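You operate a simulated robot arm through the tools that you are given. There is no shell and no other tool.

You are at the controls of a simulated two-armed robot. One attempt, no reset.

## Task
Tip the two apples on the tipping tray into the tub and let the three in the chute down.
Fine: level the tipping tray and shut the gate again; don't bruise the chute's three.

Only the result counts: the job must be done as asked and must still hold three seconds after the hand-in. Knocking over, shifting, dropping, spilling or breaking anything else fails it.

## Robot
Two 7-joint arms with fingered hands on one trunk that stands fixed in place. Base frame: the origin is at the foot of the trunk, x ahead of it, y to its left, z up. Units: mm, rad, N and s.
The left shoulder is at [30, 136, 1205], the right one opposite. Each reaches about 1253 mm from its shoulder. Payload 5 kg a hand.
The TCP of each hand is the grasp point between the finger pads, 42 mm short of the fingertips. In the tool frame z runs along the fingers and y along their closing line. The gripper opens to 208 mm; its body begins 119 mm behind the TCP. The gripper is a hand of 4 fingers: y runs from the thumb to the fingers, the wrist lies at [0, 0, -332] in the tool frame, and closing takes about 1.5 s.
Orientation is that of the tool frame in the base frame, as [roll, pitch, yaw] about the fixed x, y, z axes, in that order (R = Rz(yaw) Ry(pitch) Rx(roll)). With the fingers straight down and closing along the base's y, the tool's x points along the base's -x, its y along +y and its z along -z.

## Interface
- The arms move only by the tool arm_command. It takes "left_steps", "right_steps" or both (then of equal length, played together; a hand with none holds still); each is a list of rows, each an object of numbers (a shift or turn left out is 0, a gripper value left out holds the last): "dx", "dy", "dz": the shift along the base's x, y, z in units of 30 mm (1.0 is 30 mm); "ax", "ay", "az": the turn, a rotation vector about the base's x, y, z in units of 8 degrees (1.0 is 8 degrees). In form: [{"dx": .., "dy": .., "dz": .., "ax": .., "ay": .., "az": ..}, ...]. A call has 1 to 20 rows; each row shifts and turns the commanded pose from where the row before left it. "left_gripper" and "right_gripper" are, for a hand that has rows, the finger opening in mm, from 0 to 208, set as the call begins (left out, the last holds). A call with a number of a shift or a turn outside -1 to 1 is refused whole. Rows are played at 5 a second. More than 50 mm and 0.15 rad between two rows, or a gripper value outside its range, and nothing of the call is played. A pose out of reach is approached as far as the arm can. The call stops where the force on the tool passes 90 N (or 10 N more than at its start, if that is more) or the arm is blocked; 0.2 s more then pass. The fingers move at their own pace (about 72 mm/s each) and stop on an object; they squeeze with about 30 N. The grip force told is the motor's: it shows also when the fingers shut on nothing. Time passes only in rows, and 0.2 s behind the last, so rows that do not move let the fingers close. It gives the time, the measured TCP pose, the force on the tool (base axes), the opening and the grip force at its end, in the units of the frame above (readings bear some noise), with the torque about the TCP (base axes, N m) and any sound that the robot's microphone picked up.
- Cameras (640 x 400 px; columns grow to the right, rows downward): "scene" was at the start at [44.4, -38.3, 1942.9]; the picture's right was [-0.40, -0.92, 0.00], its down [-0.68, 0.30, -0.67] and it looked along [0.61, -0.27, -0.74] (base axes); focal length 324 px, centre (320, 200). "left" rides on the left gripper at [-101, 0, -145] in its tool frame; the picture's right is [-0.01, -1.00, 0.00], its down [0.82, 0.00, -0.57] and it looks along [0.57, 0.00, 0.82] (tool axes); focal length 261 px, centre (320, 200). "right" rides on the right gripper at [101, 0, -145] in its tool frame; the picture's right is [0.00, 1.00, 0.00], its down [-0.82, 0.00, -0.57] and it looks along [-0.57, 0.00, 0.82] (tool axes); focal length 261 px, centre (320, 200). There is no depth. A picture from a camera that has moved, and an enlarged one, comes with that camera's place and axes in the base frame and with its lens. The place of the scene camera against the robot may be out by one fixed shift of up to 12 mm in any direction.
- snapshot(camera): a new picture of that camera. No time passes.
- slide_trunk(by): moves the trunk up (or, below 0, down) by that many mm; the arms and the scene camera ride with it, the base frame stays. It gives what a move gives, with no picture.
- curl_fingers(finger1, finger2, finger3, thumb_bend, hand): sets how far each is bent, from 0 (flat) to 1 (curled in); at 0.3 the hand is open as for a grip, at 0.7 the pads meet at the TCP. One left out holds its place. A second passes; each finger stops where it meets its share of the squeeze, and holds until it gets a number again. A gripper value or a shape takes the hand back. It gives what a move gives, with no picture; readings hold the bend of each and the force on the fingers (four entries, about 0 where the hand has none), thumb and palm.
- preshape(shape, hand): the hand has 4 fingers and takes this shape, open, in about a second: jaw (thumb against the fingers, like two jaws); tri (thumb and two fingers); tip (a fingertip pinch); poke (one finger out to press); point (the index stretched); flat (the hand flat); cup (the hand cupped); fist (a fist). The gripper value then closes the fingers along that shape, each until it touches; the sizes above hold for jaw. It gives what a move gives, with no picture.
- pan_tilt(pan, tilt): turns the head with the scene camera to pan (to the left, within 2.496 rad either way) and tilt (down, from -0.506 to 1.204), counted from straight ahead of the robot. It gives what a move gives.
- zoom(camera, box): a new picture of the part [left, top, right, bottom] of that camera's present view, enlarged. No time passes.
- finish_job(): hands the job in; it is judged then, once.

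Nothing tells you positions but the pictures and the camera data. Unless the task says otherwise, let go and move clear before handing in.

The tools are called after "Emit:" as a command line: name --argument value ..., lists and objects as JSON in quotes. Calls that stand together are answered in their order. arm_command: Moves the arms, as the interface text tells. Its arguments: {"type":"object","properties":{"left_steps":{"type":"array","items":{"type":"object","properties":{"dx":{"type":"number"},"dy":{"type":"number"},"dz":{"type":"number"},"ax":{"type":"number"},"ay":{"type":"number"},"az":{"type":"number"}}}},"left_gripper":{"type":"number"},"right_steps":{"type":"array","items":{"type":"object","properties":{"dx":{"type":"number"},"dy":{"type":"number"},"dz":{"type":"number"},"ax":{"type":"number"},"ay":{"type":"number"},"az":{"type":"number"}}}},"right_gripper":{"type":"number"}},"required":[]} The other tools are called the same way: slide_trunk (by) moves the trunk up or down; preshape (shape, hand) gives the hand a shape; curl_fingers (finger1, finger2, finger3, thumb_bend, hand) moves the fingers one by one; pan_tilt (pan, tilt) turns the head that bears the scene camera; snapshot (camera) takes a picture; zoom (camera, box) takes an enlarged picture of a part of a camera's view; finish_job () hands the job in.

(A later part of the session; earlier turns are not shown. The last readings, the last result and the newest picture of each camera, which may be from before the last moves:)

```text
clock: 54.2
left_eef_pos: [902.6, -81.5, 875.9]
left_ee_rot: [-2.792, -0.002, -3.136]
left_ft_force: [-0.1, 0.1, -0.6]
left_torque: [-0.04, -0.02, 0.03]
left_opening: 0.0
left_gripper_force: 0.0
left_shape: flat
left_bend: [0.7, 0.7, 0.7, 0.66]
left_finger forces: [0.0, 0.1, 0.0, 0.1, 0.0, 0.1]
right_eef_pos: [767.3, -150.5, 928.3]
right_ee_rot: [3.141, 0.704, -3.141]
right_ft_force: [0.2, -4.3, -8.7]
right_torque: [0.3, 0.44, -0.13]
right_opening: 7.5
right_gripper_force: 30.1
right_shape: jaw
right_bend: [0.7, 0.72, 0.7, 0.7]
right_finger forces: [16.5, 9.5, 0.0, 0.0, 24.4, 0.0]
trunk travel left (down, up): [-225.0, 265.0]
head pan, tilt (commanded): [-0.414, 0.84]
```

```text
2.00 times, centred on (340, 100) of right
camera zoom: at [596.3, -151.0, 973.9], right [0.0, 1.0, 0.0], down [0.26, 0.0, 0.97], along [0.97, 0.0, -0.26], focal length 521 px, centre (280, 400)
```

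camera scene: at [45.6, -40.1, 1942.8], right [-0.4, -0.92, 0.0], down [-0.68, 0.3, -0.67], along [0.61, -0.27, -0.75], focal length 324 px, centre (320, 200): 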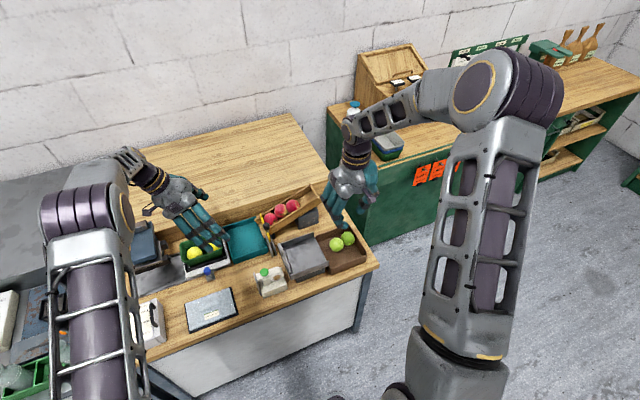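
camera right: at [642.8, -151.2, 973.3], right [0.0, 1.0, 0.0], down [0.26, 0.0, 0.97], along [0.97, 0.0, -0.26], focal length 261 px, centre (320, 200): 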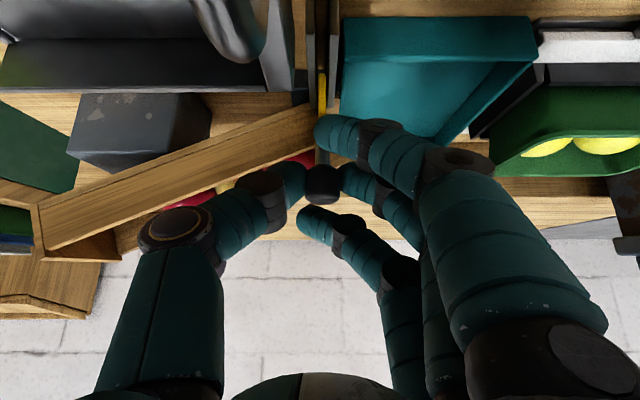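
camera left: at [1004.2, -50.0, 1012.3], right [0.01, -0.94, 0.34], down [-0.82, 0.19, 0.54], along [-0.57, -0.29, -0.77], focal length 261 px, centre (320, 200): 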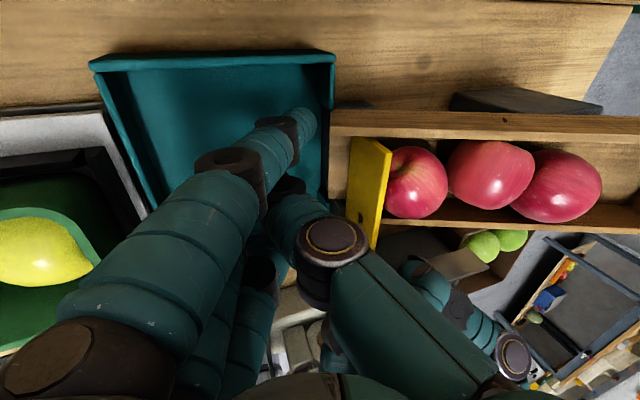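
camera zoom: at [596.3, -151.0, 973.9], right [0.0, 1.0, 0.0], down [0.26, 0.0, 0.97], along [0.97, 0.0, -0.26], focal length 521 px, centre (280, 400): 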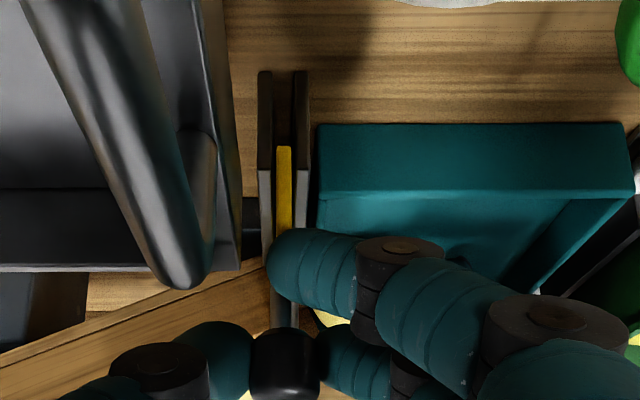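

Apple one is down on the tub floor with no force on the hand. To clear the landing spot I'll roll the left hand slightly so its far finger is lowest and sweep the apple gently toward the near side of the tub.

Emit:
arm_command --left_steps '[{"dx": 0.2, "dz": 0.05, "ay": 0.5}, {"dx": 0.2, "dz": 0.05, "ay": 0.5}, {"dx": 0.2, "dz": 0.05, "ay": 0.5}]'

Emit:
snapshot --camera "left"

Emit:
zoom --camera "left" --box '[180, 30, 480, 230]'

```text
clock: 55.0
left_eef_pos: [881.8, -78.8, 884.3]
left_ee_rot: [-2.792, -0.126, -3.136]
left_ft_force: [0.7, 0.0, 0.8]
left_torque: [-0.05, 0.03, -0.02]
left_opening: 201.7
left_gripper_force: 0.0
left_shape: flat
left_bend: [0.7, 0.7, 0.7, 0.66]
left_finger forces: [0.0, 0.0, 0.0, 0.1, 0.0, 0.0]
left hand out of reach, approached as far as the arm can: row 1, 2, 3
right_eef_pos: [766.6, -151.9, 927.7]
right_ee_rot: [3.141, 0.704, -3.141]
right_ft_force: [-3.4, -4.8, -6.0]
right_torque: [0.34, 0.55, -0.07]
right_opening: 7.8
right_gripper_force: 29.9
right_shape: jaw
right_bend: [0.7, 0.72, 0.7, 0.7]
right_finger forces: [18.1, 9.2, 0.1, 0.1, 24.8, 0.1]
trunk travel left (down, up): [-225.0, 265.0]
head pan, tilt (commanded): [-0.414, 0.84]
```

```text
taken
camera left: at [999.0, -27.2, 1006.6], right [0.05, -0.94, 0.34], down [-0.75, 0.19, 0.64], along [-0.66, -0.29, -0.69], focal length 261 px, centre (320, 200)
```

left: 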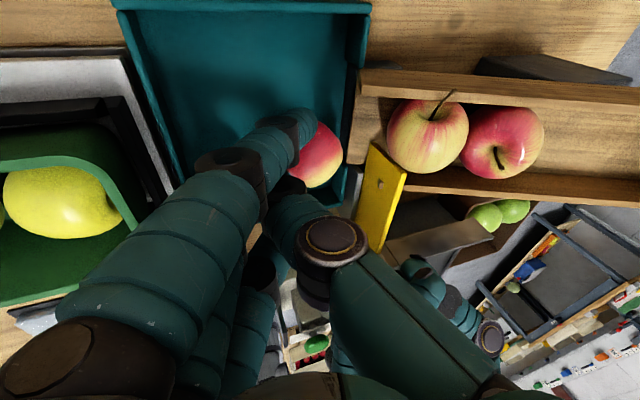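

```text
2.00 times, centred on (330, 130) of left
camera zoom: at [999.0, -27.2, 1006.6], right [0.05, -0.94, 0.34], down [-0.75, 0.19, 0.64], along [-0.66, -0.29, -0.69], focal length 521 px, centre (300, 340)
```

zoom: 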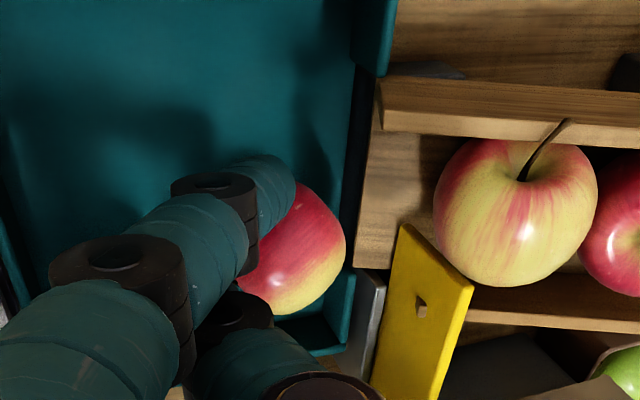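

The arm ran out of reach on that roll but the finger already moved apple one part of the way toward the near side. I'll undo the roll, lift the tips just above the rim, and finish the sweep with a straight slow push.

Emit:
arm_command --left_steps '[{"dx": -0.45, "dz": 0.11, "ay": -0.5}, {"dx": -0.45, "dz": 0.12, "ay": -0.5}, {"dx": -0.45, "dz": 0.12, "ay": -0.5}, {}]'

Emit:
zoom --camera "left" --box '[180, 30, 480, 230]'

Emit:
zoom --camera "right" --box '[220, 0, 560, 220]'

```text
clock: 56.0
left_eef_pos: [842.6, -77.9, 894.0]
left_ee_rot: [-2.793, 0.085, -3.137]
left_ft_force: [-0.5, -0.1, 0.1]
left_torque: [0.01, -0.02, -0.01]
left_opening: 201.8
left_gripper_force: 0.0
left_shape: flat
left_bend: [0.7, 0.7, 0.7, 0.66]
left_finger forces: [0.0, 0.0, 0.0, 0.0, 0.0, 0.0]
right_eef_pos: [766.1, -151.6, 929.0]
right_ee_rot: [-3.141, 0.703, -3.141]
right_ft_force: [-5.9, -4.9, -8.2]
right_torque: [0.34, 0.58, -0.11]
right_opening: 7.9
right_gripper_force: 30.1
right_shape: jaw
right_bend: [0.7, 0.72, 0.7, 0.7]
right_finger forces: [18.6, 8.9, 0.0, 0.0, 24.9, 0.1]
trunk travel left (down, up): [-225.0, 265.0]
head pan, tilt (commanded): [-0.414, 0.84]
```

```text
2.00 times, centred on (330, 130) of left
camera zoom: at [930.5, -27.6, 1038.5], right [-0.02, -0.94, 0.34], down [-0.86, 0.19, 0.47], along [-0.5, -0.29, -0.82], focal length 521 px, centre (300, 340)
```

zoom: 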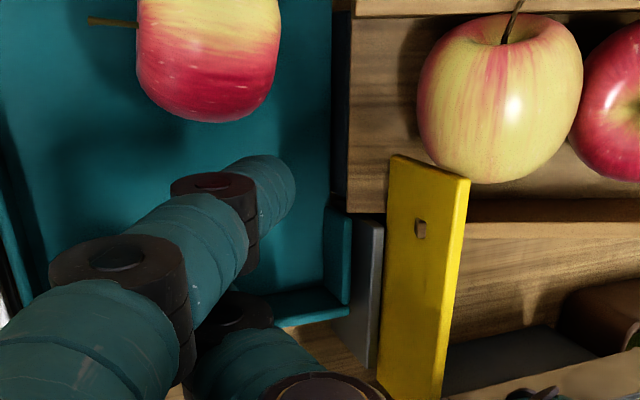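

```text
1.82 times, centred on (390, 110) of right
camera zoom: at [595.6, -151.1, 974.1], right [0.0, 1.0, 0.0], down [0.26, 0.0, 0.97], along [0.97, 0.0, -0.26], focal length 474 px, centre (193, 364)
```

zoom: 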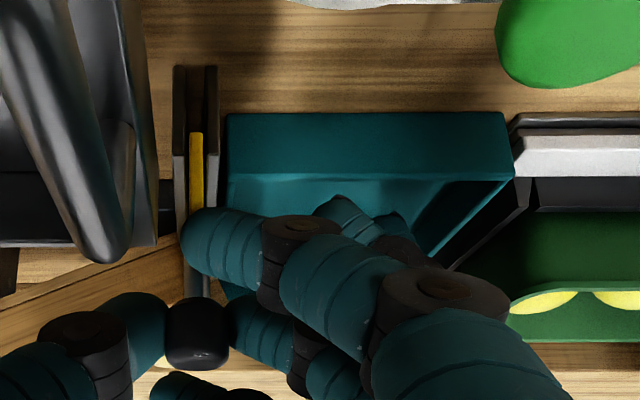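

The finger slipped past and apple one now sits on the far side at about [925, -71], free and unloaded. I'll lift, come down just behind it on the chute side, and push it gently toward the far corner; the gate hand eases off 2 mm.

Emit:
arm_command --left_steps '[{"dz": 0.6, "ay": 0.2}, {"dz": 0.6, "ay": 0.2}, {"dx": 0.4, "dy": -0.5, "ay": 0.2}, {"dx": 0.4, "dy": -0.47}, {}]' --right_steps '[{"dx": -0.03}, {"dx": -0.03}, {}, {}, {}]'

Emit:
zoom --camera "left" --box '[180, 30, 480, 230]'

Emit:
snapshot --camera "left"

```text
clock: 57.2
left_eef_pos: [866.0, -106.6, 929.1]
left_ee_rot: [-2.792, 0.002, -3.134]
left_ft_force: [-0.5, 1.0, 0.2]
left_torque: [-0.05, 0.0, -0.01]
left_opening: 201.7
left_gripper_force: 0.1
left_shape: flat
left_bend: [0.7, 0.7, 0.7, 0.66]
left_finger forces: [0.0, 0.1, 0.0, 0.0, 0.0, 0.0]
right_eef_pos: [764.5, -151.5, 928.7]
right_ee_rot: [-3.142, 0.704, -3.141]
right_ft_force: [-1.5, -4.2, -3.8]
right_torque: [0.3, 0.4, -0.12]
right_opening: 7.5
right_gripper_force: 29.8
right_shape: jaw
right_bend: [0.7, 0.72, 0.7, 0.7]
right_finger forces: [18.1, 9.0, 0.0, 0.0, 25.4, 0.2]
trunk travel left (down, up): [-225.0, 265.0]
head pan, tilt (commanded): [-0.414, 0.84]
```

```text
2.00 times, centred on (330, 130) of left
camera zoom: at [966.8, -54.9, 1065.6], right [0.01, -0.94, 0.34], down [-0.82, 0.19, 0.54], along [-0.57, -0.29, -0.77], focal length 521 px, centre (300, 340)
```

zoom: 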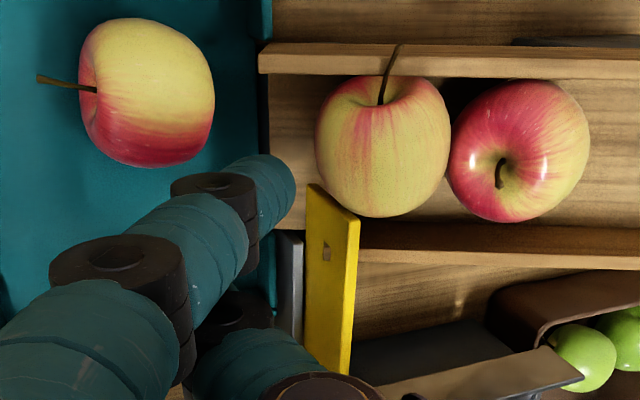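

```text
taken
camera left: at [966.8, -54.9, 1065.6], right [0.01, -0.94, 0.34], down [-0.82, 0.19, 0.54], along [-0.57, -0.29, -0.77], focal length 261 px, centre (320, 200)
```

left: 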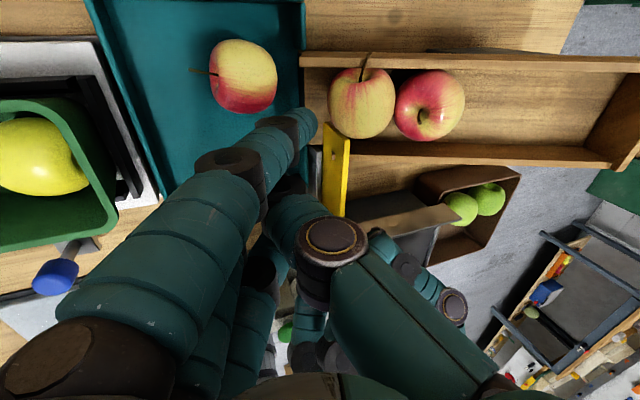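

Emit:
arm_command --left_steps '[{"dy": -0.2}, {"dz": -0.4}, {"dz": -0.4}, {"dz": -0.4}]'

Emit:
zoom --camera "left" --box '[180, 30, 480, 230]'

```text
clock: 58.2
left_eef_pos: [867.0, -113.2, 893.6]
left_ee_rot: [-2.794, 0.002, -3.135]
left_ft_force: [0.9, 0.6, 0.6]
left_torque: [-0.02, 0.01, 0.0]
left_opening: 201.6
left_gripper_force: 0.2
left_shape: flat
left_bend: [0.7, 0.7, 0.7, 0.66]
left_finger forces: [0.1, 0.0, 0.0, 0.0, 0.1, 0.0]
right_eef_pos: [764.5, -151.1, 928.0]
right_ee_rot: [3.141, 0.703, 3.141]
right_ft_force: [0.0, -5.0, -2.4]
right_torque: [0.33, 0.35, -0.11]
right_opening: 7.7
right_gripper_force: 30.1
right_shape: jaw
right_bend: [0.7, 0.72, 0.7, 0.7]
right_finger forces: [17.7, 9.0, 0.1, 0.0, 25.6, 0.1]
trunk travel left (down, up): [-225.0, 265.0]
head pan, tilt (commanded): [-0.414, 0.84]
```

```text
2.00 times, centred on (330, 130) of left
camera zoom: at [967.2, -61.9, 1030.6], right [0.01, -0.94, 0.34], down [-0.82, 0.19, 0.54], along [-0.57, -0.29, -0.77], focal length 521 px, centre (300, 340)
```

zoom: 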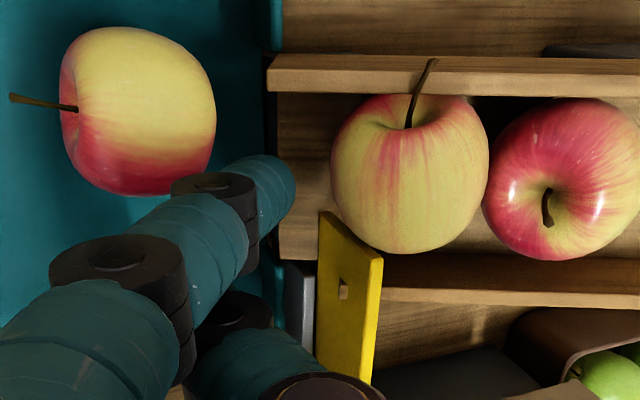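

Emit:
arm_command --left_steps '[{"dz": -0.28}, {"dz": -0.28}, {}]'

Emit:
zoom --camera "left" --box '[180, 30, 480, 230]'

```text
clock: 59.0
left_eef_pos: [866.5, -112.6, 878.0]
left_ee_rot: [-2.793, 0.003, -3.136]
left_ft_force: [0.2, 0.7, 0.7]
left_torque: [0.0, -0.02, -0.01]
left_opening: 201.6
left_gripper_force: 0.1
left_shape: flat
left_bend: [0.7, 0.7, 0.7, 0.66]
left_finger forces: [0.0, 0.1, 0.1, 0.0, 0.0, 0.0]
right_eef_pos: [764.4, -150.4, 927.1]
right_ee_rot: [3.141, 0.703, 3.141]
right_ft_force: [-0.3, -5.1, -0.9]
right_torque: [0.34, 0.35, -0.14]
right_opening: 7.6
right_gripper_force: 29.8
right_shape: jaw
right_bend: [0.7, 0.72, 0.7, 0.7]
right_finger forces: [18.2, 9.0, 0.1, 0.0, 26.0, 0.0]
trunk travel left (down, up): [-225.0, 265.0]
head pan, tilt (commanded): [-0.414, 0.84]
```

```text
2.00 times, centred on (330, 130) of left
camera zoom: at [967.6, -61.4, 1014.3], right [0.01, -0.94, 0.34], down [-0.82, 0.19, 0.54], along [-0.57, -0.29, -0.77], focal length 521 px, centre (300, 340)
```

zoom: 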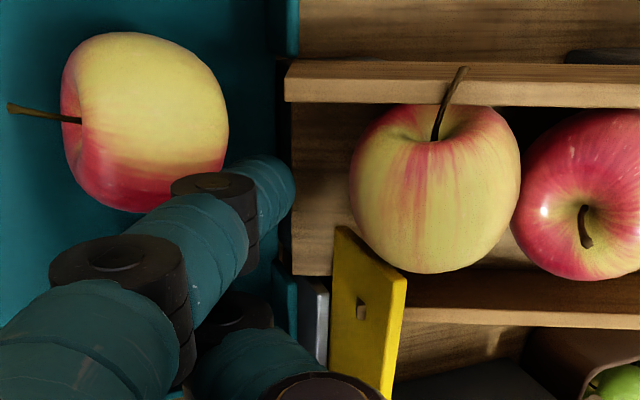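

Emit:
arm_command --left_steps '[{"dy": 0.1, "dx": 0.02}, {"dy": 0.1, "dx": 0.02}, {"dy": 0.1, "dx": 0.02}, {"dy": 0.1, "dx": 0.02}, {"dy": 0.1, "dx": 0.02}, {"dy": 0.1, "dx": 0.02}, {"dy": 0.1, "dx": 0.02}, {"dy": 0.1, "dx": 0.02}, {"dy": 0.1, "dx": 0.02}, {"dy": 0.1, "dx": 0.02}]'

Emit:
zoom --camera "left" --box '[120, 0, 480, 230]'

```text
clock: 61.2
left_eef_pos: [872.5, -83.1, 878.2]
left_ee_rot: [-2.794, 0.002, -3.136]
left_ft_force: [-0.7, 0.8, 0.0]
left_torque: [0.01, 0.0, 0.0]
left_opening: 201.8
left_gripper_force: 0.0
left_shape: flat
left_bend: [0.7, 0.7, 0.7, 0.66]
left_finger forces: [0.0, 0.0, 0.1, 0.0, 0.1, 0.1]
right_eef_pos: [764.8, -151.9, 927.6]
right_ee_rot: [-3.141, 0.702, 3.141]
right_ft_force: [-1.7, -6.4, 0.1]
right_torque: [0.31, 0.34, -0.2]
right_opening: 7.7
right_gripper_force: 29.5
right_shape: jaw
right_bend: [0.7, 0.72, 0.7, 0.7]
right_finger forces: [18.2, 9.1, 0.1, 0.0, 26.2, 0.0]
trunk travel left (down, up): [-225.0, 265.0]
head pan, tilt (commanded): [-0.414, 0.84]
```

```text
1.74 times, centred on (300, 115) of left
camera zoom: at [972.5, -31.8, 1014.3], right [0.01, -0.94, 0.34], down [-0.82, 0.19, 0.54], along [-0.57, -0.29, -0.77], focal length 453 px, centre (355, 348)
```

zoom: 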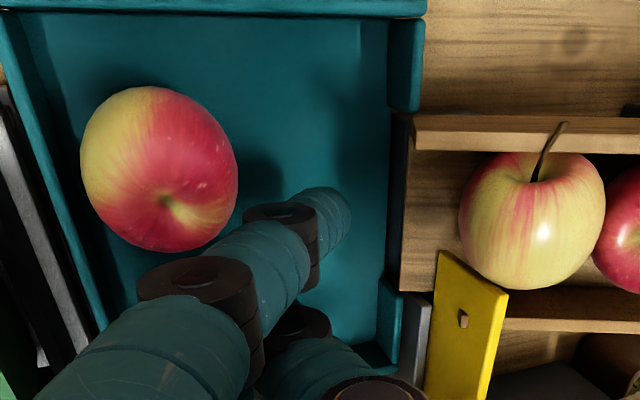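

Apple one is now parked at the far side of the tub, around [929, -25], well clear of the landing spot. I'll bring the cradle back to its catching position for apple two.

Emit:
arm_command --left_steps '[{"dx": 0.35, "dy": -0.2}, {"dx": 0.35, "dy": -0.3}, {"dx": 0.35, "dy": -0.36, "dz": -0.08}, {}]'

Emit:
zoom --camera "left" --box '[180, 30, 480, 230]'

```text
clock: 62.2
left_eef_pos: [902.2, -109.6, 876.2]
left_ee_rot: [-2.791, 0.004, -3.136]
left_ft_force: [0.2, 0.3, 0.5]
left_torque: [-0.02, 0.02, -0.02]
left_opening: 201.9
left_gripper_force: 0.1
left_shape: flat
left_bend: [0.7, 0.7, 0.7, 0.66]
left_finger forces: [0.0, 0.0, 0.0, 0.0, 0.1, 0.0]
right_eef_pos: [764.6, -152.6, 927.5]
right_ee_rot: [-3.141, 0.703, -3.141]
right_ft_force: [-2.4, -6.2, 0.9]
right_torque: [0.35, 0.34, -0.19]
right_opening: 7.7
right_gripper_force: 29.8
right_shape: jaw
right_bend: [0.7, 0.72, 0.7, 0.7]
right_finger forces: [18.9, 9.0, 0.0, 0.0, 26.6, 0.0]
trunk travel left (down, up): [-225.0, 265.0]
head pan, tilt (commanded): [-0.414, 0.84]
```

```text
2.00 times, centred on (330, 130) of left
camera zoom: at [1003.0, -58.1, 1012.2], right [0.01, -0.94, 0.34], down [-0.82, 0.19, 0.54], along [-0.57, -0.29, -0.77], focal length 521 px, centre (300, 340)
```

zoom: 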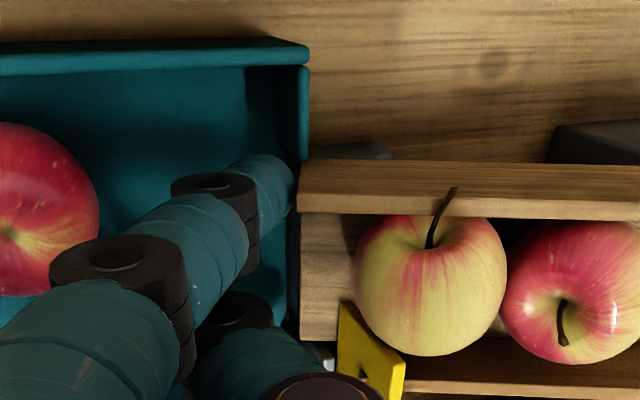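

Emit:
arm_command --left_steps '[{"dy": -0.06}, {"dy": -0.06}, {}, {}, {}, {}, {}]' --right_steps '[{}, {"dx": -0.07}, {"dx": -0.07}, {"dx": -0.07}, {"dx": -0.07}, {"dx": -0.07}, {"dx": -0.07}]'

Emit:
zoom --camera "left" --box '[180, 30, 480, 230]'

```text
clock: 63.8
left_eef_pos: [902.5, -114.0, 875.8]
left_ee_rot: [-2.793, 0.001, -3.135]
left_ft_force: [0.5, 2.4, -0.6]
left_torque: [0.04, 0.01, 0.08]
left_opening: 0.1
left_gripper_force: 0.0
left_shape: flat
left_bend: [0.7, 0.7, 0.7, 0.65]
left_finger forces: [1.1, 0.1, 0.0, 0.0, 0.0, 0.1]
right_eef_pos: [750.3, -152.8, 928.2]
right_ee_rot: [3.141, 0.703, -3.141]
right_ft_force: [0.8, -7.0, 4.9]
right_torque: [0.28, 0.24, -0.18]
right_opening: 7.9
right_gripper_force: 30.0
right_shape: jaw
right_bend: [0.7, 0.72, 0.7, 0.7]
right_finger forces: [18.7, 8.8, 0.1, 0.0, 27.8, 0.0]
trunk travel left (down, up): [-225.0, 265.0]
head pan, tilt (commanded): [-0.414, 0.84]
```

```text
2.00 times, centred on (330, 130) of left
camera zoom: at [1003.6, -62.0, 1011.5], right [0.01, -0.94, 0.34], down [-0.82, 0.19, 0.54], along [-0.57, -0.29, -0.77], focal length 521 px, centre (300, 340)
```

zoom: 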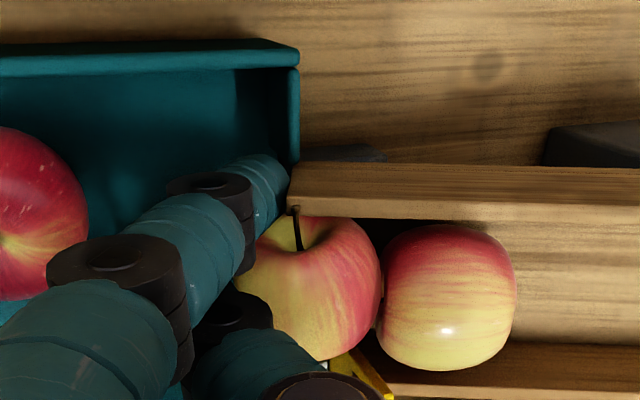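

Apple two is in the cradle. I'll retreat a few millimetres so its rear clears the plate, then move the gate to the same holding position to keep apple three back.

Emit:
arm_command --left_steps '[{"dy": 0.07}, {"dy": 0.07}, {"dy": 0.06}, {}, {}, {}, {}, {}]' --right_steps '[{}, {}, {}, {"dx": 0.08}, {"dx": 0.08}, {"dx": 0.08}, {"dx": 0.08}, {"dx": 0.06}]'

Emit:
zoom --camera "left" --box '[180, 30, 480, 230]'

```text
clock: 65.6
left_eef_pos: [903.7, -105.6, 875.8]
left_ee_rot: [-2.792, 0.002, -3.136]
left_ft_force: [-0.2, 1.1, -0.4]
left_torque: [-0.02, 0.0, -0.04]
left_opening: 0.3
left_gripper_force: 0.1
left_shape: flat
left_bend: [0.7, 0.7, 0.7, 0.65]
left_finger forces: [0.0, 0.0, 0.0, 0.1, 0.1, 0.0]
right_eef_pos: [763.5, -151.7, 928.0]
right_ee_rot: [-3.141, 0.706, 3.141]
right_ft_force: [0.3, -7.2, 12.5]
right_torque: [0.32, 0.2, -0.24]
right_opening: 7.8
right_gripper_force: 30.0
right_shape: jaw
right_bend: [0.7, 0.72, 0.7, 0.7]
right_finger forces: [21.0, 8.9, 0.0, 0.1, 29.6, 0.0]
trunk travel left (down, up): [-225.0, 265.0]
head pan, tilt (commanded): [-0.414, 0.84]
```

```text
2.00 times, centred on (330, 130) of left
camera zoom: at [1004.1, -54.9, 1012.4], right [0.01, -0.94, 0.34], down [-0.82, 0.19, 0.54], along [-0.57, -0.29, -0.77], focal length 521 px, centre (300, 340)
```

zoom: 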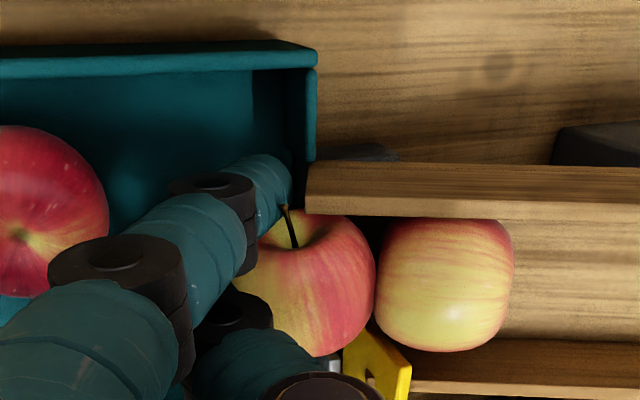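

Emit:
arm_command --right_steps '[{"dx": 0.06}, {"dx": 0.06}, {}]'

Emit:
arm_command --left_steps '[{"dy": 0.05}, {"dy": 0.05}, {"dy": 0.05}, {"dy": 0.05}, {}]'

Emit:
zoom --camera "left" --box '[180, 30, 480, 230]'

```text
clock: 66.4
left_eef_pos: [903.2, -106.4, 875.6]
left_ee_rot: [-2.794, 0.001, -3.135]
left_ft_force: [0.2, -0.1, 0.0]
left_torque: [-0.01, -0.02, 0.03]
left_opening: 0.0
left_gripper_force: 0.0
left_shape: flat
left_bend: [0.7, 0.7, 0.7, 0.65]
left_finger forces: [0.0, 0.0, 0.0, 0.1, 0.0, 0.0]
right_eef_pos: [766.0, -151.9, 928.6]
right_ee_rot: [-3.141, 0.704, -3.14]
right_ft_force: [-0.5, -8.9, 12.1]
right_torque: [0.29, 0.12, -0.25]
right_opening: 7.7
right_gripper_force: 29.8
right_shape: jaw
right_bend: [0.7, 0.72, 0.7, 0.7]
right_finger forces: [20.5, 8.9, 0.1, 0.0, 30.3, 0.0]
trunk travel left (down, up): [-225.0, 265.0]
head pan, tilt (commanded): [-0.414, 0.84]
```

```text
clock: 67.6
left_eef_pos: [903.6, -101.4, 876.7]
left_ee_rot: [-2.794, 0.002, -3.136]
left_ft_force: [-0.1, 0.3, 0.5]
left_torque: [0.03, -0.01, 0.0]
left_opening: 0.0
left_gripper_force: 0.0
left_shape: flat
left_bend: [0.7, 0.7, 0.7, 0.65]
left_finger forces: [0.1, 0.1, 0.1, 0.0, 0.0, 0.0]
right_eef_pos: [766.3, -149.4, 927.7]
right_ee_rot: [-3.14, 0.706, -3.14]
right_ft_force: [0.3, -7.9, 12.9]
right_torque: [0.31, 0.17, -0.27]
right_opening: 8.2
right_gripper_force: 30.1
right_shape: jaw
right_bend: [0.7, 0.72, 0.7, 0.7]
right_finger forces: [20.6, 9.0, 0.1, 0.0, 30.3, 0.0]
trunk travel left (down, up): [-225.0, 265.0]
head pan, tilt (commanded): [-0.414, 0.84]
```

```text
2.00 times, centred on (330, 130) of left
camera zoom: at [1004.0, -49.0, 1012.4], right [0.01, -0.94, 0.34], down [-0.82, 0.19, 0.54], along [-0.57, -0.29, -0.77], focal length 521 px, centre (300, 340)
```

zoom: 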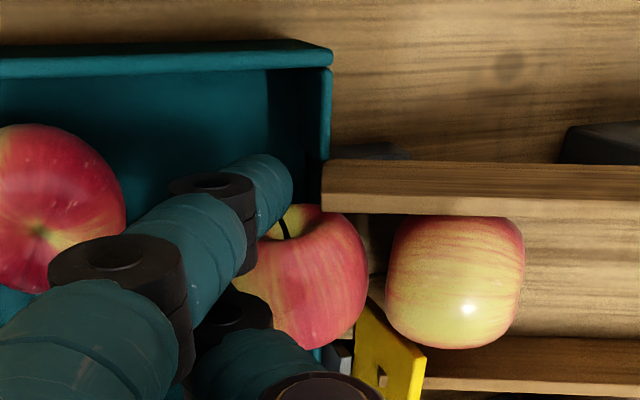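

Emit:
arm_command --left_steps '[{"dy": 0.06}, {"dy": 0.06}, {"dy": 0.06}, {"dy": 0.06, "dx": -0.04}, {"dy": 0.06, "dx": -0.06}, {"dy": 0.06, "dx": -0.06}, {"dy": 0.06, "dx": -0.06}, {"dy": 0.05, "dx": -0.06}]'

Emit:
zoom --camera "left" --box '[180, 30, 480, 230]'

```text
clock: 69.4
left_eef_pos: [894.4, -87.2, 876.2]
left_ee_rot: [-2.793, 0.002, -3.136]
left_ft_force: [0.2, 0.6, 0.1]
left_torque: [-0.03, -0.04, 0.01]
left_opening: 0.2
left_gripper_force: 0.1
left_shape: flat
left_bend: [0.7, 0.7, 0.7, 0.66]
left_finger forces: [0.4, 0.0, 0.0, 0.0, 0.0, 0.1]
right_eef_pos: [766.0, -150.2, 927.1]
right_ee_rot: [-3.141, 0.705, -3.141]
right_ft_force: [-1.0, -7.8, 12.9]
right_torque: [0.27, 0.19, -0.18]
right_opening: 7.8
right_gripper_force: 29.9
right_shape: jaw
right_bend: [0.7, 0.72, 0.7, 0.7]
right_finger forces: [20.8, 9.0, 0.0, 0.0, 30.3, 0.0]
trunk travel left (down, up): [-225.0, 265.0]
head pan, tilt (commanded): [-0.414, 0.84]
```

```text
2.00 times, centred on (330, 130) of left
camera zoom: at [995.1, -36.0, 1012.3], right [0.01, -0.94, 0.34], down [-0.82, 0.19, 0.54], along [-0.57, -0.29, -0.77], focal length 521 px, centre (300, 340)
```

zoom: 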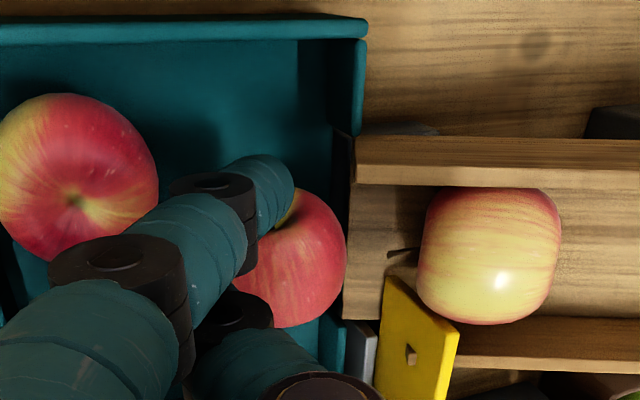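

Emit:
arm_command --left_steps '[{"dy": 0.05, "dx": -0.05}, {"dy": 0.05, "dx": -0.05}, {"dy": 0.05, "dx": -0.05}, {"dy": 0.05, "dx": -0.05}, {"dy": 0.05, "dx": -0.05}, {}]'

Emit:
zoom --camera "left" --box '[180, 30, 480, 230]'

Emit:
snapshot --camera "left"

```text
clock: 70.8
left_eef_pos: [888.3, -78.6, 876.2]
left_ee_rot: [-2.793, 0.003, -3.135]
left_ft_force: [1.9, -0.4, 1.5]
left_torque: [-0.01, -0.14, 0.04]
left_opening: 201.7
left_gripper_force: 0.1
left_shape: flat
left_bend: [0.7, 0.7, 0.7, 0.66]
left_finger forces: [2.0, 0.0, 0.0, 0.0, 0.0, 0.1]
right_eef_pos: [766.9, -152.1, 927.4]
right_ee_rot: [3.141, 0.704, 3.141]
right_ft_force: [-0.8, -8.8, 12.9]
right_torque: [0.29, 0.18, -0.25]
right_opening: 8.0
right_gripper_force: 29.6
right_shape: jaw
right_bend: [0.7, 0.72, 0.7, 0.7]
right_finger forces: [20.7, 9.0, 0.0, 0.1, 30.3, 0.0]
trunk travel left (down, up): [-225.0, 265.0]
head pan, tilt (commanded): [-0.414, 0.84]
```

```text
2.00 times, centred on (330, 130) of left
camera zoom: at [988.1, -27.7, 1012.2], right [0.01, -0.94, 0.34], down [-0.82, 0.19, 0.54], along [-0.57, -0.29, -0.77], focal length 521 px, centre (300, 340)
```

zoom: 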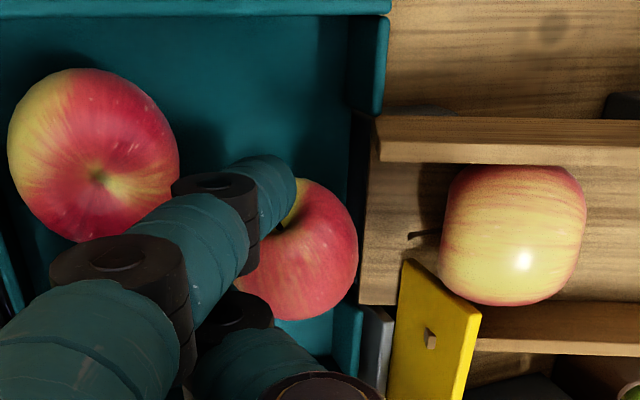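

```text
taken
camera left: at [988.1, -27.7, 1012.2], right [0.01, -0.94, 0.34], down [-0.82, 0.19, 0.54], along [-0.57, -0.29, -0.77], focal length 261 px, centre (320, 200)
```

left: 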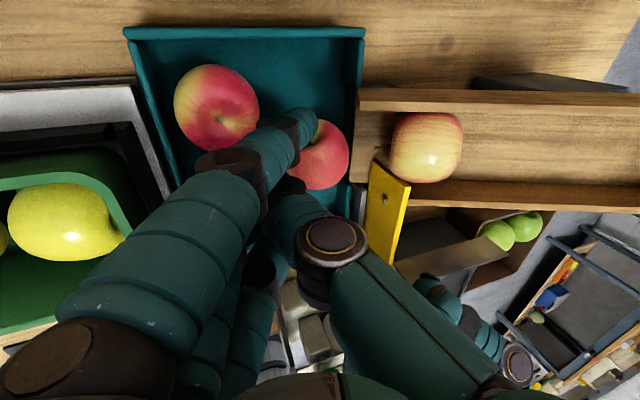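

Apple two is down on the floor in front of the lip. I'll sweep it a little toward the near side with the far finger so that apple three has room to come down beside it.

Emit:
arm_command --left_steps '[{"dx": -0.08}, {"dx": -0.08}, {"dx": -0.08}, {"dx": -0.08}, {"dx": -0.08}, {"dx": -0.08}, {"dx": -0.08}, {"dx": -0.08}, {"dx": -0.08}]'

Emit:
zoom --camera "left" --box '[180, 30, 480, 230]'

Emit:
zoom --camera "right" --box '[220, 0, 560, 220]'

```text
clock: 72.8
left_eef_pos: [864.4, -79.2, 875.4]
left_ee_rot: [-2.793, 0.0, -3.136]
left_ft_force: [1.1, 0.9, 1.3]
left_torque: [0.02, -0.08, 0.0]
left_opening: 202.0
left_gripper_force: 0.1
left_shape: flat
left_bend: [0.7, 0.7, 0.7, 0.66]
left_finger forces: [1.6, 0.1, 0.1, 0.1, 0.1, 0.0]
right_eef_pos: [765.2, -150.8, 927.8]
right_ee_rot: [-3.141, 0.705, 3.141]
right_ft_force: [-0.3, -8.4, 12.0]
right_torque: [0.3, 0.17, -0.24]
right_opening: 7.9
right_gripper_force: 29.8
right_shape: jaw
right_bend: [0.7, 0.72, 0.7, 0.7]
right_finger forces: [20.7, 9.0, 0.0, 0.1, 30.3, 0.0]
trunk travel left (down, up): [-225.0, 265.0]
head pan, tilt (commanded): [-0.414, 0.84]
```

```text
2.00 times, centred on (330, 130) of left
camera zoom: at [966.1, -28.1, 1013.0], right [0.01, -0.94, 0.34], down [-0.82, 0.19, 0.54], along [-0.57, -0.29, -0.77], focal length 521 px, centre (300, 340)
```

zoom: 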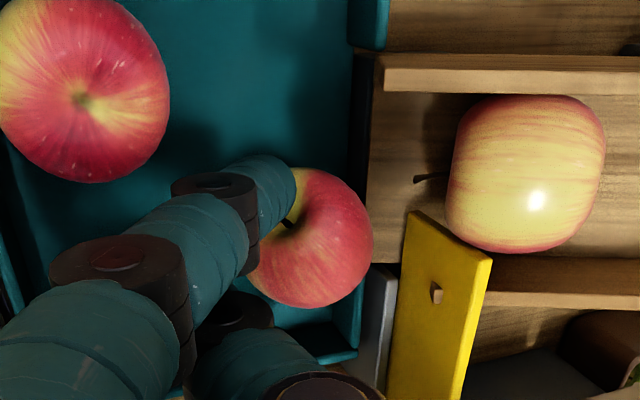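

```text
1.82 times, centred on (390, 110) of right
camera zoom: at [595.5, -150.8, 973.5], right [0.0, 1.0, 0.0], down [0.26, 0.0, 0.97], along [0.97, 0.0, -0.26], focal length 474 px, centre (193, 364)
```

zoom: 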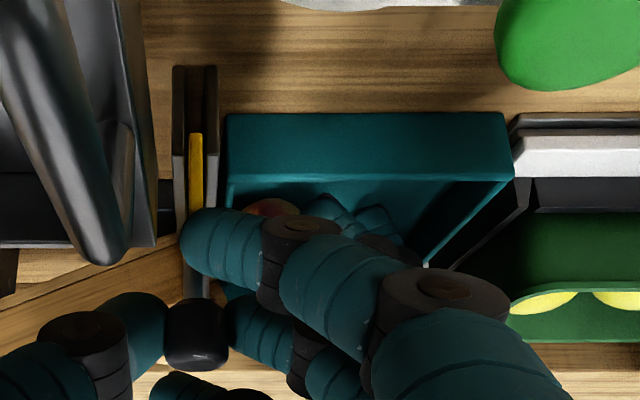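

Emit:
arm_command --left_steps '[{"dz": 0.2, "dx": 0.05}, {"dz": 0.2, "dx": 0.05}, {"dy": -0.15}, {"dy": -0.15}, {"dy": -0.15}, {}]'

Emit:
zoom --camera "left" --box '[180, 30, 480, 230]'

```text
clock: 74.2
left_eef_pos: [869.3, -91.5, 888.1]
left_ee_rot: [-2.793, 0.003, -3.136]
left_ft_force: [-0.2, 0.0, 0.6]
left_torque: [-0.03, 0.03, -0.01]
left_opening: 201.7
left_gripper_force: 0.0
left_shape: flat
left_bend: [0.7, 0.7, 0.7, 0.66]
left_finger forces: [0.1, 0.1, 0.0, 0.0, 0.1, 0.1]
right_eef_pos: [765.0, -151.3, 927.8]
right_ee_rot: [3.141, 0.705, 3.14]
right_ft_force: [-1.2, -8.0, 12.8]
right_torque: [0.29, 0.22, -0.26]
right_opening: 7.7
right_gripper_force: 30.1
right_shape: jaw
right_bend: [0.7, 0.72, 0.7, 0.7]
right_finger forces: [20.9, 9.0, 0.0, 0.1, 30.2, 0.0]
trunk travel left (down, up): [-225.0, 265.0]
head pan, tilt (commanded): [-0.414, 0.84]
```

```text
2.00 times, centred on (330, 130) of left
camera zoom: at [969.8, -40.7, 1024.7], right [0.01, -0.94, 0.34], down [-0.82, 0.19, 0.54], along [-0.57, -0.29, -0.77], focal length 521 px, centre (300, 340)
```

zoom: 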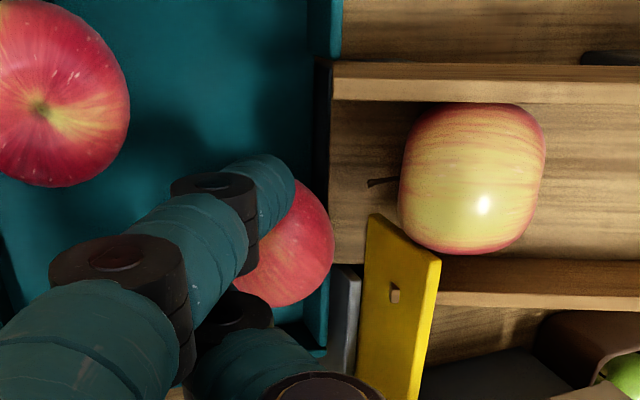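

The finger is now right in front of the exit with apple two beside it, making a pocket for apple three. I'll open the gate slowly again.

Emit:
arm_command --right_steps '[{"dx": -0.07}, {"dx": -0.07}, {"dx": -0.07}, {"dx": -0.07}]'

Emit:
zoom --camera "left" --box '[180, 30, 480, 230]'

```text
clock: 75.2
left_eef_pos: [868.8, -91.8, 887.3]
left_ee_rot: [-2.793, 0.002, -3.138]
left_ft_force: [0.5, -1.1, 0.6]
left_torque: [-0.02, -0.01, 0.03]
left_opening: 201.7
left_gripper_force: 0.2
left_shape: flat
left_bend: [0.7, 0.7, 0.7, 0.66]
left_finger forces: [0.2, 0.1, 0.0, 0.1, 0.1, 0.1]
right_eef_pos: [757.0, -151.9, 928.0]
right_ee_rot: [-3.141, 0.704, -3.141]
right_ft_force: [-0.2, -6.5, 12.8]
right_torque: [0.31, 0.19, -0.22]
right_opening: 7.7
right_gripper_force: 29.5
right_shape: jaw
right_bend: [0.7, 0.72, 0.7, 0.7]
right_finger forces: [21.1, 9.4, 0.0, 0.0, 29.4, 0.0]
trunk travel left (down, up): [-225.0, 265.0]
head pan, tilt (commanded): [-0.414, 0.84]
```

```text
2.00 times, centred on (330, 130) of left
camera zoom: at [969.8, -40.6, 1024.6], right [0.01, -0.94, 0.34], down [-0.82, 0.19, 0.54], along [-0.57, -0.29, -0.77], focal length 521 px, centre (300, 340)
```

zoom: 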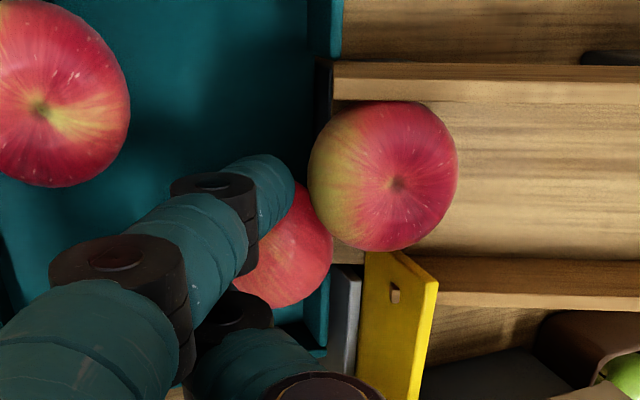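

Apple three is resting gently against the finger and apple two. Now I'll retreat slowly again to let it down.

Emit:
arm_command --left_steps '[{"dy": 0.05}, {"dy": 0.05}, {"dy": 0.05}, {"dy": 0.05}, {"dy": 0.05}, {"dy": 0.05}]'

Emit:
zoom --camera "left" --box '[180, 30, 480, 230]'

```text
clock: 76.6
left_eef_pos: [868.0, -83.9, 887.3]
left_ee_rot: [-2.792, 0.001, -3.135]
left_ft_force: [0.1, 0.1, 0.0]
left_torque: [0.0, 0.03, 0.03]
left_opening: 201.7
left_gripper_force: 0.1
left_shape: flat
left_bend: [0.7, 0.7, 0.7, 0.66]
left_finger forces: [0.0, 0.1, 0.1, 0.0, 0.0, 0.0]
right_eef_pos: [757.2, -150.9, 928.1]
right_ee_rot: [-3.142, 0.704, -3.14]
right_ft_force: [-0.6, -5.8, 12.5]
right_torque: [0.4, 0.21, -0.19]
right_opening: 7.9
right_gripper_force: 30.6
right_shape: jaw
right_bend: [0.7, 0.72, 0.7, 0.7]
right_finger forces: [21.4, 9.6, 0.1, 0.0, 29.0, 0.0]
trunk travel left (down, up): [-225.0, 265.0]
head pan, tilt (commanded): [-0.414, 0.84]
```

```text
2.00 times, centred on (330, 130) of left
camera zoom: at [969.0, -32.0, 1024.2], right [0.01, -0.94, 0.34], down [-0.82, 0.19, 0.54], along [-0.57, -0.29, -0.77], focal length 521 px, centre (300, 340)
```

zoom: 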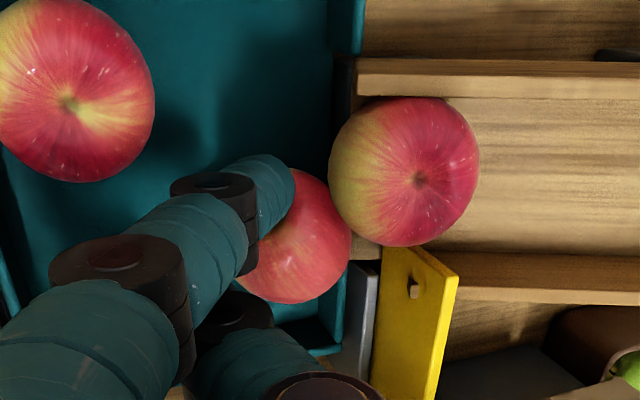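

Emit:
arm_command --left_steps '[{}, {}, {}, {}]'

Emit:
zoom --camera "left" --box '[230, 50, 450, 200]'

Emit:
zoom --camera "right" --box '[270, 80, 420, 200]'

```text
clock: 77.6
left_eef_pos: [869.4, -84.3, 887.9]
left_ee_rot: [-2.793, 0.001, -3.136]
left_ft_force: [0.3, -0.1, -0.1]
left_torque: [0.01, -0.01, -0.02]
left_opening: 201.7
left_gripper_force: 0.1
left_shape: flat
left_bend: [0.7, 0.7, 0.7, 0.66]
left_finger forces: [0.1, 0.0, 0.0, 0.1, 0.1, 0.0]
right_eef_pos: [756.7, -152.1, 928.8]
right_ee_rot: [3.141, 0.704, -3.141]
right_ft_force: [0.2, -4.8, 10.6]
right_torque: [0.42, 0.2, -0.19]
right_opening: 7.9
right_gripper_force: 29.8
right_shape: jaw
right_bend: [0.7, 0.72, 0.7, 0.7]
right_finger forces: [21.4, 9.7, 0.1, 0.1, 29.0, 0.0]
trunk travel left (down, up): [-225.0, 265.0]
head pan, tilt (commanded): [-0.414, 0.84]
```

```text
2.67 times, centred on (340, 125) of left
camera zoom: at [969.1, -32.1, 1024.4], right [0.01, -0.94, 0.34], down [-0.82, 0.19, 0.54], along [-0.57, -0.29, -0.77], focal length 695 px, centre (267, 400)
```

zoom: 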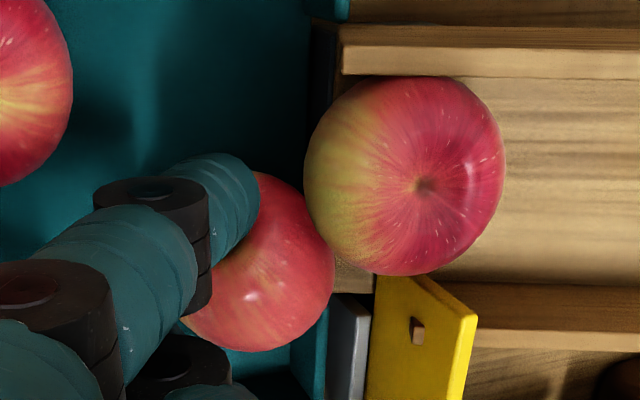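

```text
3.33 times, centred on (345, 140) of right
camera zoom: at [586.6, -150.9, 973.5], right [0.0, 1.0, 0.0], down [0.26, 0.0, 0.97], along [0.97, 0.0, -0.26], focal length 869 px, centre (237, 400)
```

zoom: 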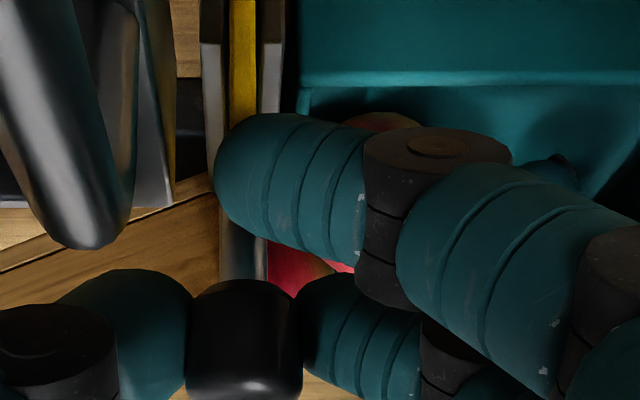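

Emit:
arm_command --right_steps '[{"dx": -0.07}, {"dx": -0.07}, {"dx": -0.07}, {}]'

Emit:
zoom --camera "left" --box '[230, 50, 450, 200]'

```text
clock: 78.6
left_eef_pos: [867.6, -83.4, 889.0]
left_ee_rot: [-2.794, 0.002, -3.138]
left_ft_force: [-1.5, -0.5, -0.5]
left_torque: [-0.02, 0.02, -0.02]
left_opening: 201.8
left_gripper_force: 0.1
left_shape: flat
left_bend: [0.7, 0.7, 0.7, 0.66]
left_finger forces: [0.0, 0.1, 0.0, 0.0, 0.2, 0.0]
right_eef_pos: [751.4, -151.4, 927.8]
right_ee_rot: [3.141, 0.704, -3.14]
right_ft_force: [0.0, -8.0, 18.2]
right_torque: [0.36, 0.16, -0.22]
right_opening: 8.1
right_gripper_force: 29.7
right_shape: jaw
right_bend: [0.7, 0.72, 0.7, 0.7]
right_finger forces: [22.7, 9.4, 0.0, 0.0, 30.5, 0.0]
trunk travel left (down, up): [-225.0, 265.0]
head pan, tilt (commanded): [-0.414, 0.84]
```

```text
2.67 times, centred on (340, 125) of left
camera zoom: at [968.9, -32.1, 1024.7], right [0.01, -0.94, 0.34], down [-0.82, 0.19, 0.54], along [-0.57, -0.29, -0.77], focal length 695 px, centre (267, 400)
```

zoom: 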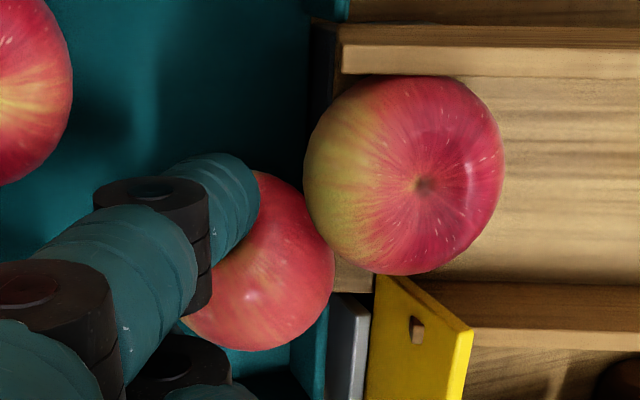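

Apple three is resting stably on apple two and the chute wall. I'll push apple two slowly toward the near wall with the finger, which also stays in front of apple three as a brake.

Emit:
arm_command --left_steps '[{"dy": -0.1}, {"dy": -0.1}, {"dx": -0.08}, {"dx": -0.08}, {"dx": -0.08}, {"dx": -0.08}]'

Emit:
zoom --camera "left" --box '[230, 50, 450, 200]'

```text
clock: 80.0
left_eef_pos: [860.6, -89.2, 890.8]
left_ee_rot: [-2.792, 0.004, -3.134]
left_ft_force: [4.7, 2.9, 5.2]
left_torque: [0.17, -0.47, 0.13]
left_opening: 0.1
left_gripper_force: 0.0
left_shape: flat
left_bend: [0.7, 0.7, 0.7, 0.66]
left_finger forces: [7.7, 0.0, 0.0, 0.1, 0.1, 0.0]
right_eef_pos: [750.6, -151.1, 929.0]
right_ee_rot: [-3.141, 0.706, 3.141]
right_ft_force: [-0.1, -8.2, 20.5]
right_torque: [0.27, 0.09, -0.23]
right_opening: 8.2
right_gripper_force: 30.1
right_shape: jaw
right_bend: [0.7, 0.72, 0.7, 0.7]
right_finger forces: [22.9, 9.3, 0.0, 0.1, 32.1, 0.0]
trunk travel left (down, up): [-225.0, 265.0]
head pan, tilt (commanded): [-0.414, 0.84]
```

```text
2.67 times, centred on (340, 125) of left
camera zoom: at [959.9, -37.7, 1026.4], right [0.01, -0.94, 0.34], down [-0.82, 0.19, 0.53], along [-0.57, -0.29, -0.77], focal length 695 px, centre (267, 400)
```

zoom: 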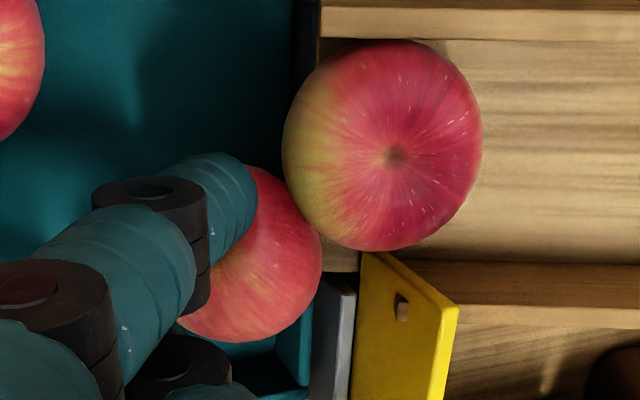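

Emit:
arm_command --left_steps '[{"dx": 0.2}, {"dx": 0.2, "ay": 0.3}, {"dx": 0.2, "ay": 0.3}, {"dx": 0.05, "dy": -0.15, "ay": 0.4}, {"dy": -0.12}]'

Emit:
zoom --camera "left" --box '[230, 50, 450, 200]'

```text
clock: 81.2
left_eef_pos: [876.7, -96.2, 889.5]
left_ee_rot: [-2.793, -0.139, -3.137]
left_ft_force: [0.1, 1.3, 1.4]
left_torque: [-0.04, 0.01, 0.03]
left_opening: 0.0
left_gripper_force: 0.0
left_shape: flat
left_bend: [0.7, 0.7, 0.7, 0.66]
left_finger forces: [0.2, 0.0, 0.1, 0.0, 0.0, 0.1]
right_eef_pos: [751.3, -151.1, 927.1]
right_ee_rot: [-3.141, 0.705, 3.141]
right_ft_force: [-0.1, -8.8, 21.3]
right_torque: [0.27, 0.08, -0.23]
right_opening: 7.8
right_gripper_force: 29.6
right_shape: jaw
right_bend: [0.7, 0.72, 0.7, 0.7]
right_finger forces: [23.3, 9.6, 0.0, 0.1, 32.3, 0.0]
trunk travel left (down, up): [-225.0, 265.0]
head pan, tilt (commanded): [-0.414, 0.84]
```

```text
2.67 times, centred on (340, 125) of left
camera zoom: at [994.5, -45.7, 1010.4], right [0.06, -0.94, 0.34], down [-0.74, 0.19, 0.65], along [-0.67, -0.29, -0.68], focal length 695 px, centre (267, 400)
```

zoom: 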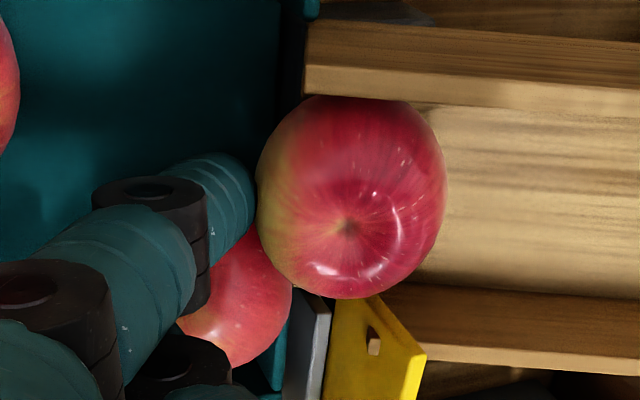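

Emit:
arm_command --left_steps '[{"dz": -0.15}, {"dz": -0.15}, {"dz": -0.12}, {}]'

Emit:
zoom --camera "left" --box '[230, 50, 450, 200]'

```text
clock: 82.2
left_eef_pos: [874.8, -97.4, 878.0]
left_ee_rot: [-2.791, -0.135, -3.135]
left_ft_force: [4.3, 9.5, 13.0]
left_torque: [0.49, -0.15, 0.02]
left_opening: 201.4
left_gripper_force: 0.1
left_shape: flat
left_bend: [0.7, 0.7, 0.7, 0.65]
left_finger forces: [5.4, 0.1, 3.2, 0.0, 0.1, 0.0]
left hand out of reach, approached as far as the arm can: row 2
right_eef_pos: [751.0, -150.3, 927.1]
right_ee_rot: [-3.139, 0.705, -3.141]
right_ft_force: [-0.3, -10.1, 16.9]
right_torque: [0.17, 0.12, -0.27]
right_opening: 8.2
right_gripper_force: 30.1
right_shape: jaw
right_bend: [0.7, 0.72, 0.7, 0.7]
right_finger forces: [20.9, 9.3, 0.0, 0.1, 32.5, 0.0]
trunk travel left (down, up): [-225.0, 265.0]
head pan, tilt (commanded): [-0.414, 0.84]
```

```text
2.67 times, centred on (340, 125) of left
camera zoom: at [992.8, -44.9, 999.6], right [0.06, -0.94, 0.34], down [-0.74, 0.19, 0.64], along [-0.67, -0.29, -0.69], focal length 695 px, centre (267, 400)
```

zoom: 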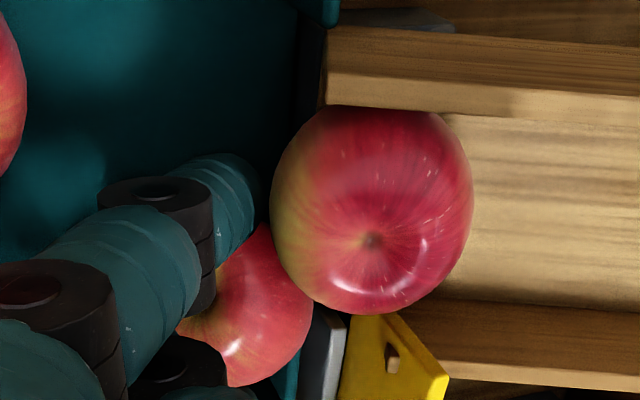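

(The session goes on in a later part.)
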